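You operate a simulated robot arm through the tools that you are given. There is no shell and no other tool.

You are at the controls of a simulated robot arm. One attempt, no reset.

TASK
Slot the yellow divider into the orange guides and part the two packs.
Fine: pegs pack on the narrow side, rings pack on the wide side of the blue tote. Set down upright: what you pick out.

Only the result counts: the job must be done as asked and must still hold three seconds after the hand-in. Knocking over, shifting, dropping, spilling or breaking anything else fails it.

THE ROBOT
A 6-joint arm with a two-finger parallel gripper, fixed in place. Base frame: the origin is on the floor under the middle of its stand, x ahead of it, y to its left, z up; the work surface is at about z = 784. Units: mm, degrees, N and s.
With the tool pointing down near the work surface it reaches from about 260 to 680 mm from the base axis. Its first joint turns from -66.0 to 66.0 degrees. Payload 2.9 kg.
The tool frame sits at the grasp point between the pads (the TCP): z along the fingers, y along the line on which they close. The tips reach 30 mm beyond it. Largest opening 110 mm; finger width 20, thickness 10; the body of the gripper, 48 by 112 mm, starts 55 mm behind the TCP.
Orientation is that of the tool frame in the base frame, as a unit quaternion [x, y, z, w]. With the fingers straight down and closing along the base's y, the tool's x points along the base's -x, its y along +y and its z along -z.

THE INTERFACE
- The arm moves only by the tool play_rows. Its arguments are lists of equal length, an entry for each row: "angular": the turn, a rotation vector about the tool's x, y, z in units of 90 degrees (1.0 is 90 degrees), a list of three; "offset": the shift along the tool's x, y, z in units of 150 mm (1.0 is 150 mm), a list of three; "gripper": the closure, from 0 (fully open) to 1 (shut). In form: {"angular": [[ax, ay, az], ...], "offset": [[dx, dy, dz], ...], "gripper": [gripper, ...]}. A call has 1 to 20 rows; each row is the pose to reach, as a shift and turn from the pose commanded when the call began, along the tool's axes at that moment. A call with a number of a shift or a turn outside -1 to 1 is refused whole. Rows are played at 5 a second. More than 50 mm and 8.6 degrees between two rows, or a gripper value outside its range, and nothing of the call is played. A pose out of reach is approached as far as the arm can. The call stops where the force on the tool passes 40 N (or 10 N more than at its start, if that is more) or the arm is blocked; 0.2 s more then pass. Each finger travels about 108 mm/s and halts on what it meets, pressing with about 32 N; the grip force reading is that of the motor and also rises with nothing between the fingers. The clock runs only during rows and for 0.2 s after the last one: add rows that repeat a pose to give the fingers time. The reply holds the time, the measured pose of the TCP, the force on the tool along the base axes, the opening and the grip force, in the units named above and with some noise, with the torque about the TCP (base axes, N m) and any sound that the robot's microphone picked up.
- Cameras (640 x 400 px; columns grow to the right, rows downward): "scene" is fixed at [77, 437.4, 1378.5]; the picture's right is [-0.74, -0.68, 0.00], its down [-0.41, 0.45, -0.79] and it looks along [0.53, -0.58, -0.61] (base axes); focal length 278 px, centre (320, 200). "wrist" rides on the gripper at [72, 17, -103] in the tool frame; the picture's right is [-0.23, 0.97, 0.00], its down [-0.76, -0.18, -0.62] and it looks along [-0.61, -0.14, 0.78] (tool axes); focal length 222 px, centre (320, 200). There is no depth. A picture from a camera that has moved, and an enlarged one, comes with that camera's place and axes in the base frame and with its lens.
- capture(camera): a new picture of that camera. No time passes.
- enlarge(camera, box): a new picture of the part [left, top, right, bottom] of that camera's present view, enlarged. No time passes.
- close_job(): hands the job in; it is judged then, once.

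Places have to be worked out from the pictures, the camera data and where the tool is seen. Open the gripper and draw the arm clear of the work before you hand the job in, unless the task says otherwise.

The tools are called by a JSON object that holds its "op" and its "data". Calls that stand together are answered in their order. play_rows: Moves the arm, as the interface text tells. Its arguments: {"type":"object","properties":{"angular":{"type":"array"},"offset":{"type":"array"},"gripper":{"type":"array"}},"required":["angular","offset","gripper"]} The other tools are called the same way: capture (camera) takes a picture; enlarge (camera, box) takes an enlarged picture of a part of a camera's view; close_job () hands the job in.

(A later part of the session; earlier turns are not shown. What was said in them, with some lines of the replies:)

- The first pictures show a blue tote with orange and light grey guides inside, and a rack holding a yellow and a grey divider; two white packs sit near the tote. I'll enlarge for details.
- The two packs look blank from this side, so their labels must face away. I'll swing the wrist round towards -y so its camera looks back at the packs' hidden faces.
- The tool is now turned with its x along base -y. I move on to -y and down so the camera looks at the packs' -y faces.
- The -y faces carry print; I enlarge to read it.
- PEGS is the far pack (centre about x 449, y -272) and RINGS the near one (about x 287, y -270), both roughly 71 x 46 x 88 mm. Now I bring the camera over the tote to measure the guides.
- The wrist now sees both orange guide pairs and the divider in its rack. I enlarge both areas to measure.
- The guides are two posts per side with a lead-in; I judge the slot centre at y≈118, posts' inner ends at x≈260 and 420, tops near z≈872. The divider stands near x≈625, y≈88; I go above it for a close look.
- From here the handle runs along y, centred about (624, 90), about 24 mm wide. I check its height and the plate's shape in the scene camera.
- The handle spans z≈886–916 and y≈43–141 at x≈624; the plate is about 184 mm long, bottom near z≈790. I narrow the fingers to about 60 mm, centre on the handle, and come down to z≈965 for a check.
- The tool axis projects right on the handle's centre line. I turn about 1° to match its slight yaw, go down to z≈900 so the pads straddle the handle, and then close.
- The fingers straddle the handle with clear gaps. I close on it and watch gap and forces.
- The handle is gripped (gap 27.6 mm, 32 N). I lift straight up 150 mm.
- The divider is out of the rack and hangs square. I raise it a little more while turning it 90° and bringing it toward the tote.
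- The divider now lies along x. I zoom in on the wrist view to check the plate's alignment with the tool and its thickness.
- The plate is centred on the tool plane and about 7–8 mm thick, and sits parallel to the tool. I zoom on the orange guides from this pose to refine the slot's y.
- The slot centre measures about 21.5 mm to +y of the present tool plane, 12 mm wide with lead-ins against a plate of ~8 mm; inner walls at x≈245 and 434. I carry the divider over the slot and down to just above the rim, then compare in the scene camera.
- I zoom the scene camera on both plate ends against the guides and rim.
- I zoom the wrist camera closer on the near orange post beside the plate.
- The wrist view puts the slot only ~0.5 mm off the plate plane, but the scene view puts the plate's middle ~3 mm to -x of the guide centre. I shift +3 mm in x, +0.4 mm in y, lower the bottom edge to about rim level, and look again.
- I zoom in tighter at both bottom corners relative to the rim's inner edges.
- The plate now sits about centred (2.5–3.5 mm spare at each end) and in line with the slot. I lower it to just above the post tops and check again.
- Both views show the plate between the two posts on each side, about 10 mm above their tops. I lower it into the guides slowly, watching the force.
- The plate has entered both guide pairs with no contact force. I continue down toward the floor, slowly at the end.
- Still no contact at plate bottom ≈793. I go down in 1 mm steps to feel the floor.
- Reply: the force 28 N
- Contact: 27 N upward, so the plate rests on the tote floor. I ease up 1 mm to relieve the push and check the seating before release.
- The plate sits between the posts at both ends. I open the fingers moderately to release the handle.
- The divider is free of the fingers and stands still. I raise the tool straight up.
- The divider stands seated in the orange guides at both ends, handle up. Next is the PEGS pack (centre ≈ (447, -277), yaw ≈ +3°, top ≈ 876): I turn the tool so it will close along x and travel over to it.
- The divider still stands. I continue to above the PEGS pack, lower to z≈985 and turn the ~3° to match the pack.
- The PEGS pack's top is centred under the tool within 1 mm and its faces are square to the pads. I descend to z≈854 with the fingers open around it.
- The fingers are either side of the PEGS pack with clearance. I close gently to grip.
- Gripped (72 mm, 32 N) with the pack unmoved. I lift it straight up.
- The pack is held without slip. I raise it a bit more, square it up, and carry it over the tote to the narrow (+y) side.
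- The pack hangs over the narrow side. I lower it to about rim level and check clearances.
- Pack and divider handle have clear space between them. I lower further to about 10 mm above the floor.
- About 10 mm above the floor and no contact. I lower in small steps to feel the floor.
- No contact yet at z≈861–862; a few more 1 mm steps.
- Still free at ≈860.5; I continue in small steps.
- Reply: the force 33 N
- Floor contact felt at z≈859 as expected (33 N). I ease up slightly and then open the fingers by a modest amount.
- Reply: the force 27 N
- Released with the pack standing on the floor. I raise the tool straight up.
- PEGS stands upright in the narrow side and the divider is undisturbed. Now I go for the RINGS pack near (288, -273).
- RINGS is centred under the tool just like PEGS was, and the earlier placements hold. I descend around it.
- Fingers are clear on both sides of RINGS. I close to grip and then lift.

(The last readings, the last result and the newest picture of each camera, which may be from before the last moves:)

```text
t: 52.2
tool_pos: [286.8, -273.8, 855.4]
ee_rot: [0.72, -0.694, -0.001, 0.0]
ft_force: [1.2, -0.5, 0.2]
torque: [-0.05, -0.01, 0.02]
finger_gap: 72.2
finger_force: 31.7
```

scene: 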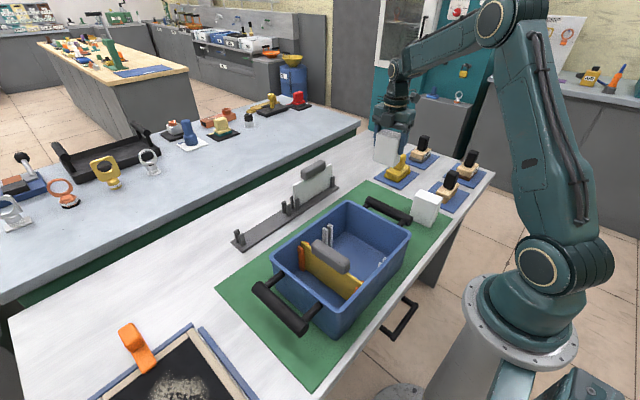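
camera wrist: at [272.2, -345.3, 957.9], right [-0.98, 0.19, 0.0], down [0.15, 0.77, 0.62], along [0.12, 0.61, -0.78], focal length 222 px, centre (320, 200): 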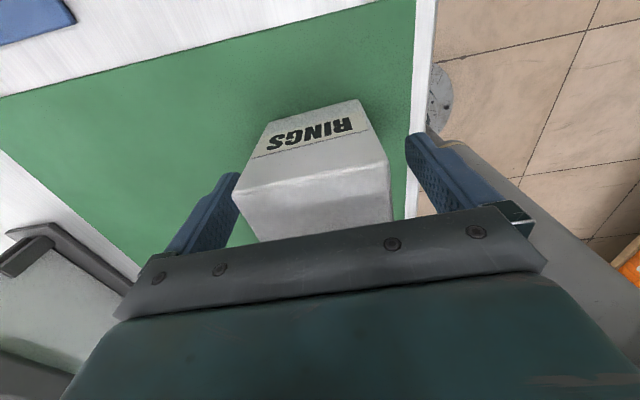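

The grip holds at 72.2 mm and 32 N. I lift straight up 150 mm.

{"op": "play_rows", "data": {"angular": [[0, 0, 0], [0, 0, 0], [0, 0, 0], [0, 0, 0], [0, 0, 0], [0, 0, 0], [0, 0, 0]], "offset": [[0, 0, -0.04], [0, 0, -0.12], [0, 0, -0.25], [0, 0, -0.45], [0, 0, -0.7], [0, 0, -0.9], [0, 0, -1.0]], "gripper": [0.6, 0.6, 0.6, 0.6, 0.6, 0.6, 0.6]}}

{"op": "capture", "data": {"camera": "scene"}}

{"op": "capture", "data": {"camera": "wrist"}}

```text
t: 53.8
tool_pos: [287.9, -272.8, 1005.6]
ee_rot: [0.72, -0.694, 0.001, 0.0]
ft_force: [-0.4, 0.1, -1.5]
torque: [-0.01, 0.02, -0.04]
finger_gap: 72.2
finger_force: 32.3
```

```text
taken
```

scene: 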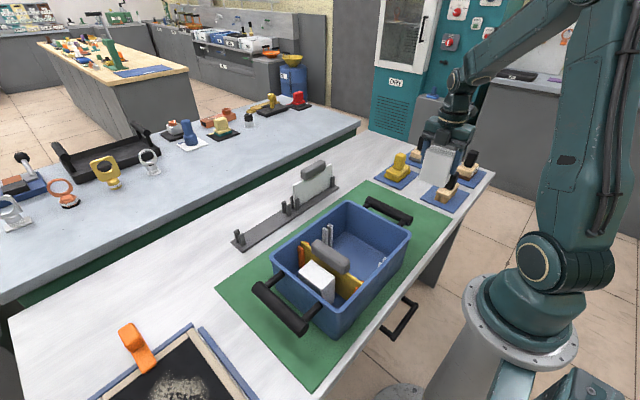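

```text
taken
camera wrist: at [273.2, -344.8, 1109.0], right [-0.98, 0.19, 0.0], down [0.15, 0.77, 0.62], along [0.12, 0.61, -0.78], focal length 222 px, centre (320, 200)
```

wrist: 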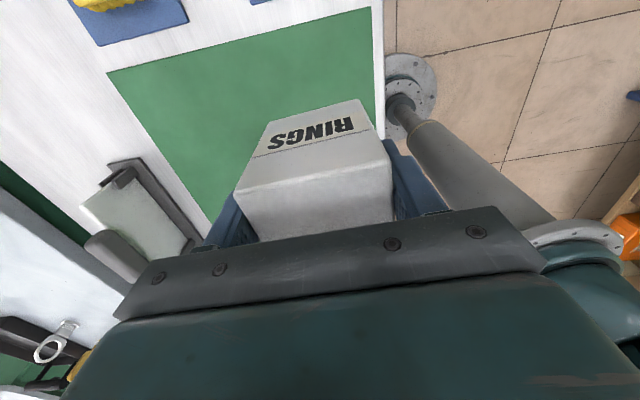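

RINGS is held upright. I raise it further, square it, and carry it over the wide (-y) side of the tote.

{"op": "play_rows", "data": {"angular": [[0, 0, 0], [0, 0, 0.01], [0, 0, 0.02], [0, 0, 0.022], [0, 0, 0.022]], "offset": [[0, 0, -0.3], [-0.25, 0, -0.35], [-0.5, 0, -0.35], [-0.75, 0, -0.35], [-1.0, 0, -0.35]], "gripper": [0.6, 0.6, 0.6, 0.6, 0.6]}}

{"op": "play_rows", "data": {"angular": [[0, 0, 0], [0, 0, 0], [0, 0, 0], [0, 0, 0], [0, 0, 0]], "offset": [[-0.25, -0.1, 0], [-0.5, -0.2, 0], [-0.75, -0.3, 0], [-0.99, -0.383, 0], [-0.99, -0.383, 0]], "gripper": [0.6, 0.6, 0.6, 0.6, 0.6]}}

{"op": "capture", "data": {"camera": "wrist"}}

{"op": "enlarge", "data": {"camera": "scene", "box": [240, 140, 430, 330]}}

```text
t: 55.0
tool_pos: [283.0, -122.8, 1057.5]
ee_rot: [-0.707, 0.707, 0.0, 0.0]
ft_force: [-0.4, 0.4, -1.6]
torque: [-0.01, 0.02, 0.01]
finger_gap: 72.3
finger_force: 32.0
```

```text
t: 56.2
tool_pos: [339.9, 24.4, 1057.6]
ee_rot: [0.707, -0.707, -0.001, 0.0]
ft_force: [0.1, 0.1, -2.0]
torque: [-0.01, 0.01, -0.01]
finger_gap: 71.7
finger_force: 32.4
```

```text
taken
camera wrist: at [323.1, -46.8, 1160.6], right [-0.97, 0.23, 0.0], down [0.18, 0.76, 0.62], along [0.14, 0.61, -0.78], focal length 222 px, centre (320, 200)
```

wrist: 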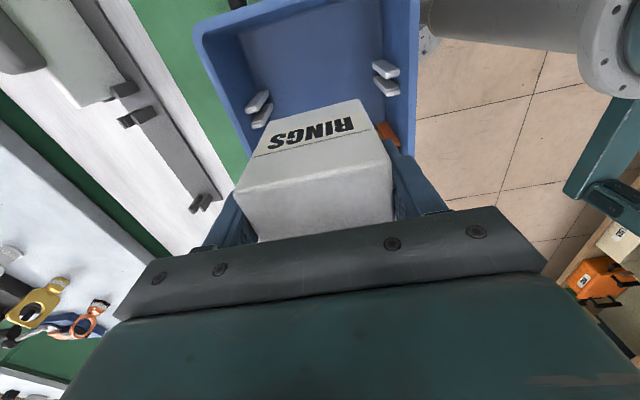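

```text
2.11 times, centred on (335, 235) of scene
camera zoom: at [77.0, 437.4, 1378.5], right [-0.74, -0.68, 0.0], down [-0.41, 0.45, -0.79], along [0.53, -0.58, -0.61], focal length 586 px, centre (288, 126)
```

zoom: 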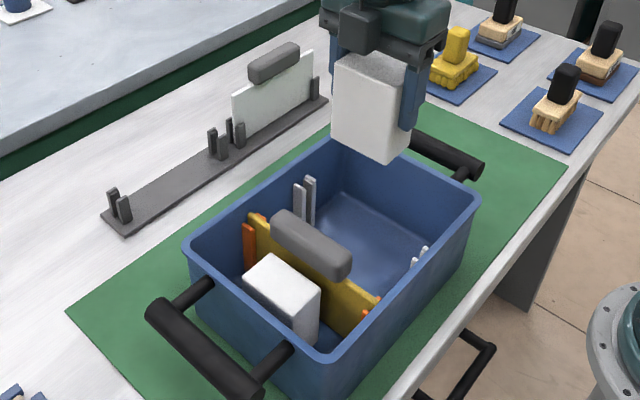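

RINGS hangs over the wide side, well clear of the grey guides and the divider. I lower it to about 10 mm above the floor in two moves.

{"op": "play_rows", "data": {"angular": [[0, 0, 0], [0, 0, 0], [0, 0, 0], [0, 0, 0]], "offset": [[0, 0, 0.15], [0, 0, 0.35], [0, 0, 0.5], [0, 0, 0.58]], "gripper": [0.6, 0.6, 0.6, 0.6]}}

{"op": "enlarge", "data": {"camera": "scene", "box": [240, 140, 430, 330]}}

{"op": "capture", "data": {"camera": "wrist"}}

```text
t: 57.2
tool_pos: [340.2, 25.1, 969.4]
ee_rot: [0.708, -0.707, 0.0, 0.0]
ft_force: [0.6, -0.5, -2.1]
torque: [0.0, 0.01, -0.03]
finger_gap: 71.9
finger_force: 31.9
```

```text
2.11 times, centred on (335, 235) of scene
camera zoom: at [77.0, 437.4, 1378.5], right [-0.74, -0.68, 0.0], down [-0.41, 0.45, -0.79], along [0.53, -0.58, -0.61], focal length 586 px, centre (288, 126)
```

zoom: 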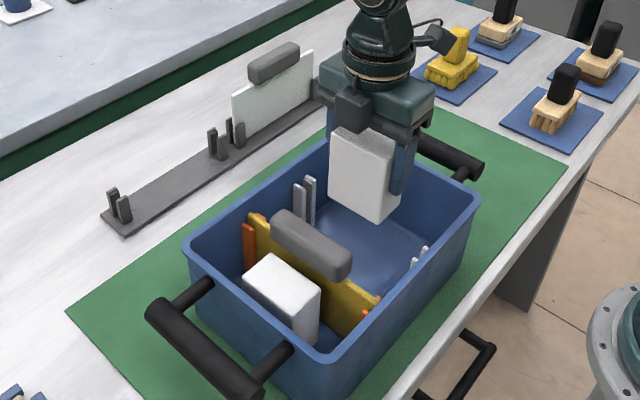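

```text
taken
camera wrist: at [323.0, -47.3, 1073.5], right [-0.97, 0.23, 0.0], down [0.18, 0.76, 0.62], along [0.14, 0.61, -0.78], focal length 222 px, centre (320, 200)
```

wrist: 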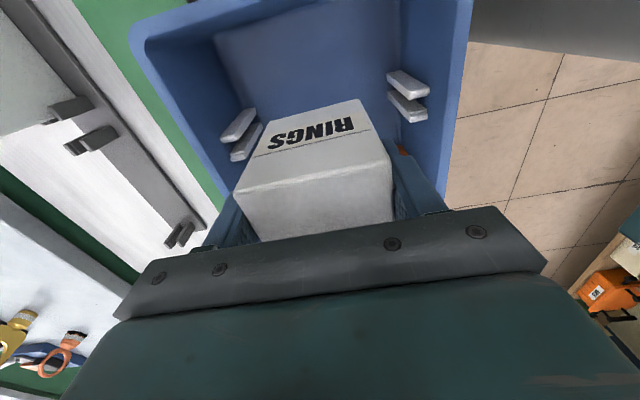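

All clear around the pack. I continue down.

{"op": "play_rows", "data": {"angular": [[0, 0, 0], [0, 0, 0], [0, 0, 0], [0, 0, 0], [0, 0, 0], [0, 0, 0]], "offset": [[0, 0, 0.15], [0, 0, 0.3], [0, 0, 0.45], [0, 0, 0.57], [0, 0, 0.66], [0, 0, 0.7]], "gripper": [0.6, 0.6, 0.6, 0.6, 0.6, 0.6]}}

{"op": "enlarge", "data": {"camera": "scene", "box": [240, 140, 430, 330]}}

{"op": "capture", "data": {"camera": "wrist"}}

```text
t: 58.6
tool_pos: [339.1, 25.3, 863.8]
ee_rot: [0.707, -0.707, 0.0, 0.0]
ft_force: [0.4, 0.6, -2.1]
torque: [0.02, 0.01, 0.01]
finger_gap: 72.0
finger_force: 32.3
```

```text
2.11 times, centred on (335, 235) of scene
camera zoom: at [77.0, 437.4, 1378.5], right [-0.74, -0.68, 0.0], down [-0.41, 0.45, -0.79], along [0.53, -0.58, -0.61], focal length 586 px, centre (288, 126)
```

zoom: 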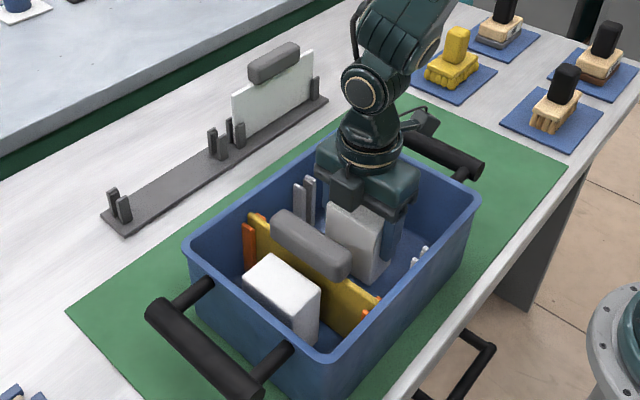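

```text
taken
camera wrist: at [322.4, -46.5, 967.9], right [-0.97, 0.23, 0.0], down [0.18, 0.76, 0.62], along [0.14, 0.61, -0.78], focal length 222 px, centre (320, 200)
```

wrist: 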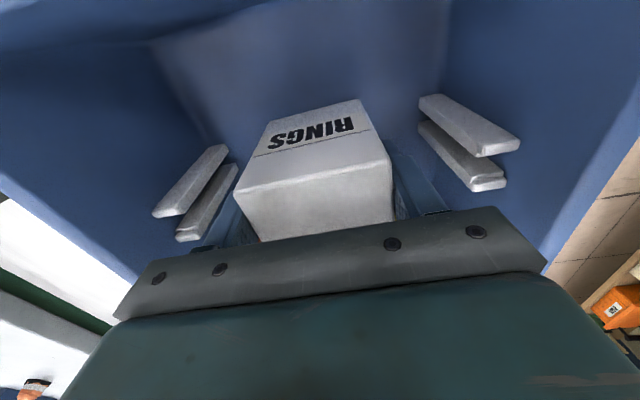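

About 5 mm above the floor. I lower in small steps to contact.

{"op": "play_rows", "data": {"angular": [[0, 0, 0], [0, 0, 0], [0, 0, 0], [0, 0, 0]], "offset": [[0, 0, 0.015], [0, 0, 0.025], [0, 0, 0.032], [0, 0, 0.037]], "gripper": [0.6, 0.6, 0.6, 0.6]}}

```text
t: 59.6
tool_pos: [340.5, 24.8, 860.3]
ee_rot: [0.708, -0.706, 0.001, -0.001]
ft_force: [-8.1, -0.7, 33.6]
torque: [0.1, 0.41, 0.56]
finger_gap: 72.4
finger_force: 31.8
```

The floor is reached (34 N). I ease up slightly, then open the fingers.

{"op": "play_rows", "data": {"angular": [[0, 0, 0], [0, 0, 0]], "offset": [[0, 0, -0.005], [0, 0, -0.006]], "gripper": [0.6, 0.6]}}

{"op": "play_rows", "data": {"angular": [[0, 0, 0], [0, 0, 0], [0, 0, 0], [0, 0, 0], [0, 0, 0]], "offset": [[0, 0, 0], [0, 0, 0], [0, 0, 0], [0, 0, 0], [0, 0, 0]], "gripper": [0.34, 0.28, 0.2, 0.12, 0.12]}}

{"op": "capture", "data": {"camera": "wrist"}}

```text
t: 60.2
tool_pos: [340.4, 24.8, 860.8]
ee_rot: [-0.707, 0.707, 0.0, 0.0]
ft_force: [-4.1, 0.0, 15.4]
torque: [0.14, -0.2, 0.08]
finger_gap: 71.9
finger_force: 32.0
```

```text
t: 61.4
tool_pos: [339.9, 24.4, 859.5]
ee_rot: [0.707, -0.707, 0.001, 0.0]
ft_force: [0.5, -0.1, -0.4]
torque: [0.02, 0.03, -0.03]
finger_gap: 97.0
finger_force: 0.0
```

```text
taken
camera wrist: at [322.8, -46.5, 963.7], right [-0.97, 0.23, 0.0], down [0.18, 0.76, 0.62], along [0.14, 0.61, -0.78], focal length 222 px, centre (320, 200)
```

wrist: 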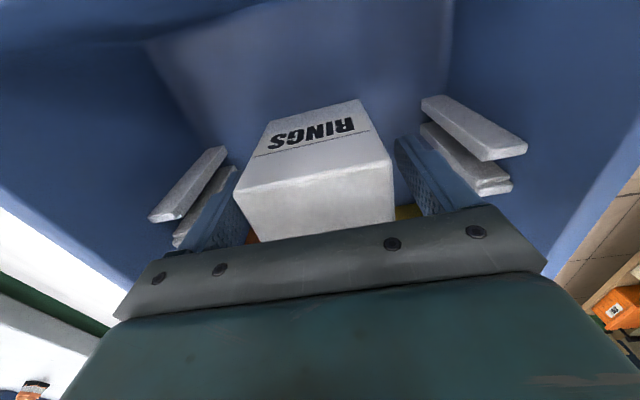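

RINGS stands free of the fingers. I raise straight up and then look over the whole result.

{"op": "play_rows", "data": {"angular": [[0, 0, 0], [0, 0, 0], [0, 0, 0], [0, 0, 0], [0, 0, 0], [0, 0, 0]], "offset": [[0, 0, -0.08], [0, 0, -0.2], [0, 0, -0.4], [0, 0, -0.6], [0, 0, -0.8], [0, 0, -1.0]], "gripper": [0.12, 0.12, 0.12, 0.12, 0.12, 0.12]}}

{"op": "play_rows", "data": {"angular": [[0, 0, 0], [0, 0, 0], [0, 0, 0], [0, 0, 0], [0, 0, 0]], "offset": [[0, 0, -0.25], [0.1, 0, -0.5], [0.4, 0, -0.75], [0.7, 0, -0.9], [1.0, 0, -0.9]], "gripper": [0.05, 0, 0, 0, 0]}}

{"op": "capture", "data": {"camera": "scene"}}

{"op": "enlarge", "data": {"camera": "scene", "box": [250, 180, 430, 320]}}

{"op": "capture", "data": {"camera": "wrist"}}

```text
t: 62.8
tool_pos: [339.6, 24.6, 1009.4]
ee_rot: [-0.707, 0.707, 0.001, 0.0]
ft_force: [0.6, -0.2, 0.5]
torque: [-0.01, 0.02, -0.01]
finger_gap: 97.0
finger_force: 0.1
```

```text
refused: row 3 steps farther than a row can; nothing moved
```

```text
taken
```

scene: 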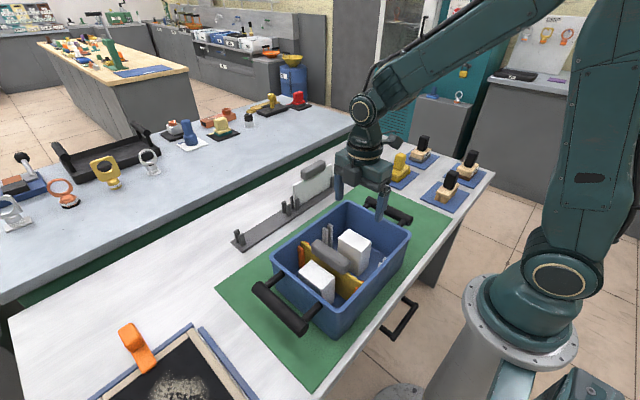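

```text
2.86 times, centred on (340, 250) of scene
camera zoom: at [77.0, 437.4, 1378.5], right [-0.74, -0.68, 0.0], down [-0.41, 0.45, -0.79], along [0.53, -0.58, -0.61], focal length 796 px, centre (263, 57)
```

zoom: 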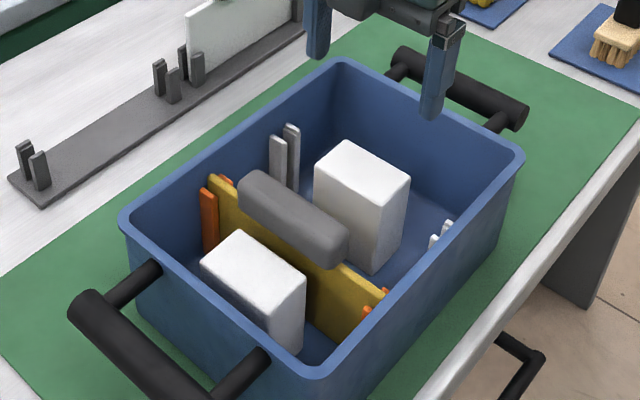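

```text
taken
camera wrist: at [322.9, -46.6, 1114.1], right [-0.97, 0.23, 0.0], down [0.18, 0.76, 0.62], along [0.14, 0.61, -0.78], focal length 222 px, centre (320, 200)
```

wrist: 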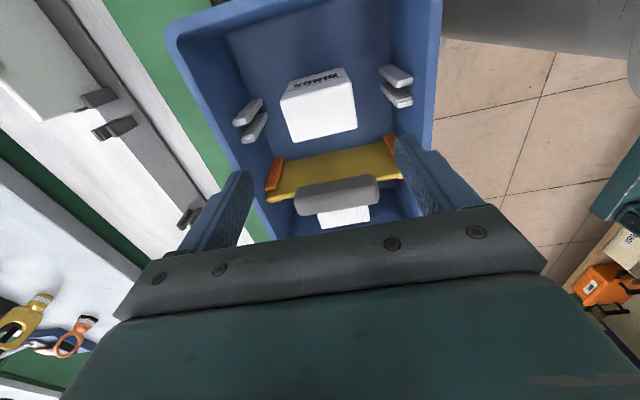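

Both packs stand upright on their sides of the divider; the retreat move was refused for too large a step. I redo it in smaller steps, fully opening and drawing the arm clear.

{"op": "play_rows", "data": {"angular": [[0, 0, 0], [0, 0, 0], [0, 0, 0], [0, 0, 0], [0, 0, 0], [0, 0, 0], [0, 0, 0]], "offset": [[0, 0, -0.25], [0, 0, -0.5], [0, 0, -0.75], [0, 0, -0.95], [0.25, 0, -0.95], [0.5, 0, -0.95], [0.75, 0, -0.95]], "gripper": [0.1, 0.05, 0, 0, 0, 0, 0]}}

{"op": "capture", "data": {"camera": "scene"}}

{"op": "enlarge", "data": {"camera": "scene", "box": [270, 205, 350, 285]}}

{"op": "enlarge", "data": {"camera": "scene", "box": [320, 230, 400, 310]}}

{"op": "enlarge", "data": {"camera": "wrist", "box": [200, 50, 440, 220]}}

```text
t: 64.4
tool_pos: [338.7, -87.7, 1153.5]
ee_rot: [-0.707, 0.707, 0.001, 0.0]
ft_force: [-0.8, 0.0, -0.4]
torque: [0.0, 0.0, 0.0]
finger_gap: 110.1
finger_force: 0.0
```

```text
taken
```

scene: 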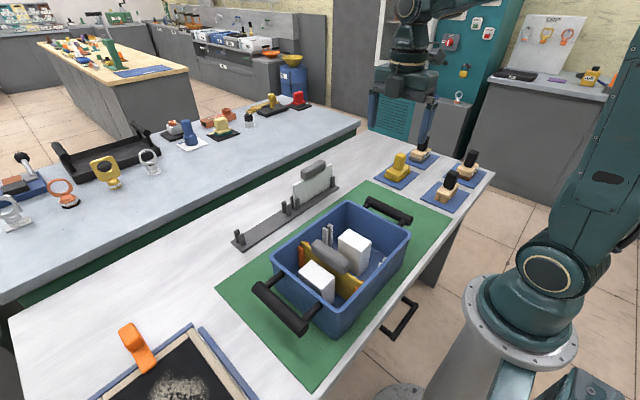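

```text
5.00 times, centred on (310, 245) of scene
camera zoom: at [77.0, 437.4, 1378.5], right [-0.74, -0.68, 0.0], down [-0.41, 0.45, -0.79], along [0.53, -0.58, -0.61], focal length 1392 px, centre (370, -25)
```

zoom: 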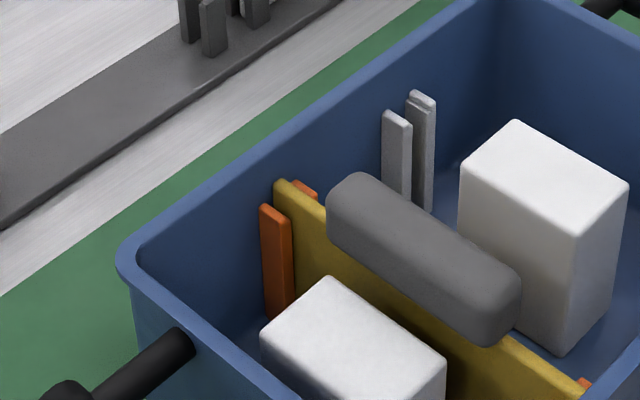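

```text
5.00 times, centred on (360, 270) of scene
camera zoom: at [77.0, 437.4, 1378.5], right [-0.74, -0.68, 0.0], down [-0.41, 0.45, -0.79], along [0.53, -0.58, -0.61], focal length 1392 px, centre (120, -150)
```

zoom: 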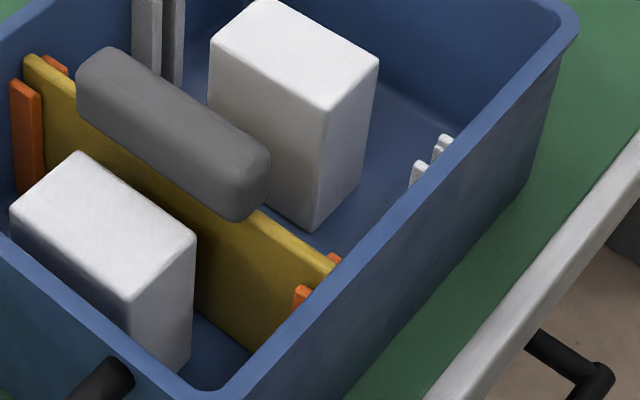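

```text
2.35 times, centred on (320, 135) of wrist
camera zoom: at [321.9, -159.3, 1256.4], right [-0.97, 0.23, 0.0], down [0.18, 0.76, 0.62], along [0.14, 0.61, -0.78], focal length 523 px, centre (320, 353)
```

zoom: 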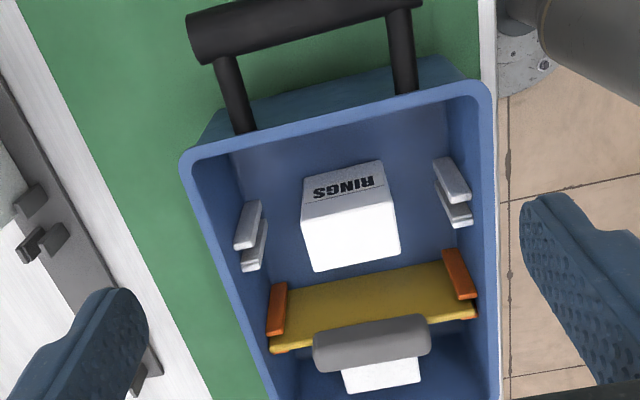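

The divider's lower edge is on the floor between the orange posts at both ends, with PEGS on the narrow side and RINGS on the wide side, both upright. I draw the arm a bit further clear before handing in.

{"op": "play_rows", "data": {"angular": [[0, 0, 0], [0, 0, 0], [0, 0, 0], [0, 0, 0], [0, 0, 0]], "offset": [[0.25, 0, -0.1], [0.5, 0, -0.2], [0.75, 0, -0.2], [1.0, 0, -0.2], [1.0, 0, -0.2]], "gripper": [0, 0, 0, 0, 0]}}

{"op": "capture", "data": {"camera": "scene"}}

{"op": "enlarge", "data": {"camera": "scene", "box": [250, 180, 430, 320]}}

```text
t: 65.6
tool_pos: [339.9, -237.1, 1183.2]
ee_rot: [-0.707, 0.707, 0.0, -0.001]
ft_force: [0.3, 0.0, 0.3]
torque: [-0.04, 0.03, -0.02]
finger_gap: 109.8
finger_force: 0.1
```

```text
taken
```

scene: 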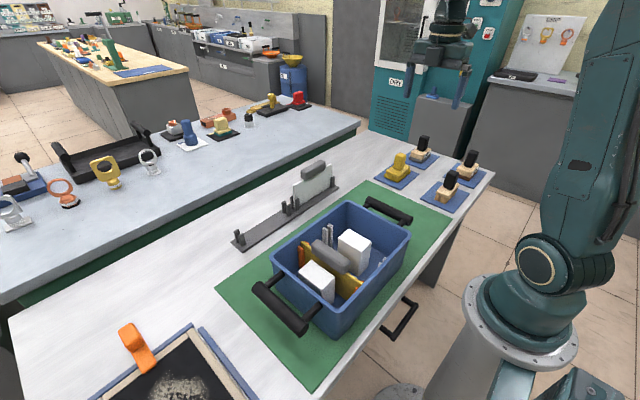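

```text
2.86 times, centred on (340, 250) of scene
camera zoom: at [77.0, 437.4, 1378.5], right [-0.74, -0.68, 0.0], down [-0.41, 0.45, -0.79], along [0.53, -0.58, -0.61], focal length 796 px, centre (263, 57)
```

zoom: 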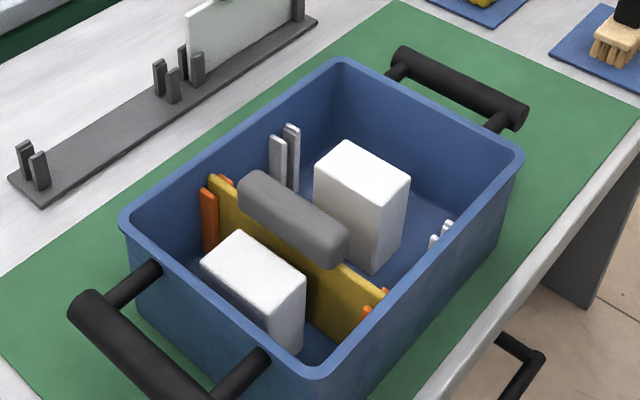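

The arm is clear, the gripper is open, and nothing has moved since the last picture. Divider and packs are all in place, so I hand the job in.

{"op": "close_job", "data": {}}

```text
The job is handed in.
```

The yellow divider is in the orange guides, and the job is handed in. The PEGS pack is on the narrow side of the blue tote and the RINGS pack is on the wide side.

- **Divider:** it went into both guide pairs with almost no force and came to rest on the tote floor. In the last pictures it sat between the orange posts at both ends.
- **Packs:** I read the PEGS and RINGS labels before picking either one up. Both packs were lowered until they touched the floor, and they stood upright after release.
- **Surroundings:** nothing else appeared to have been knocked or shifted. The grey divider, its rack, the tote and the stamps all looked as they did at the start.

The gripper is open and the arm is clear of the work. I have not seen a verdict beyond confirmation that the job was handed in.
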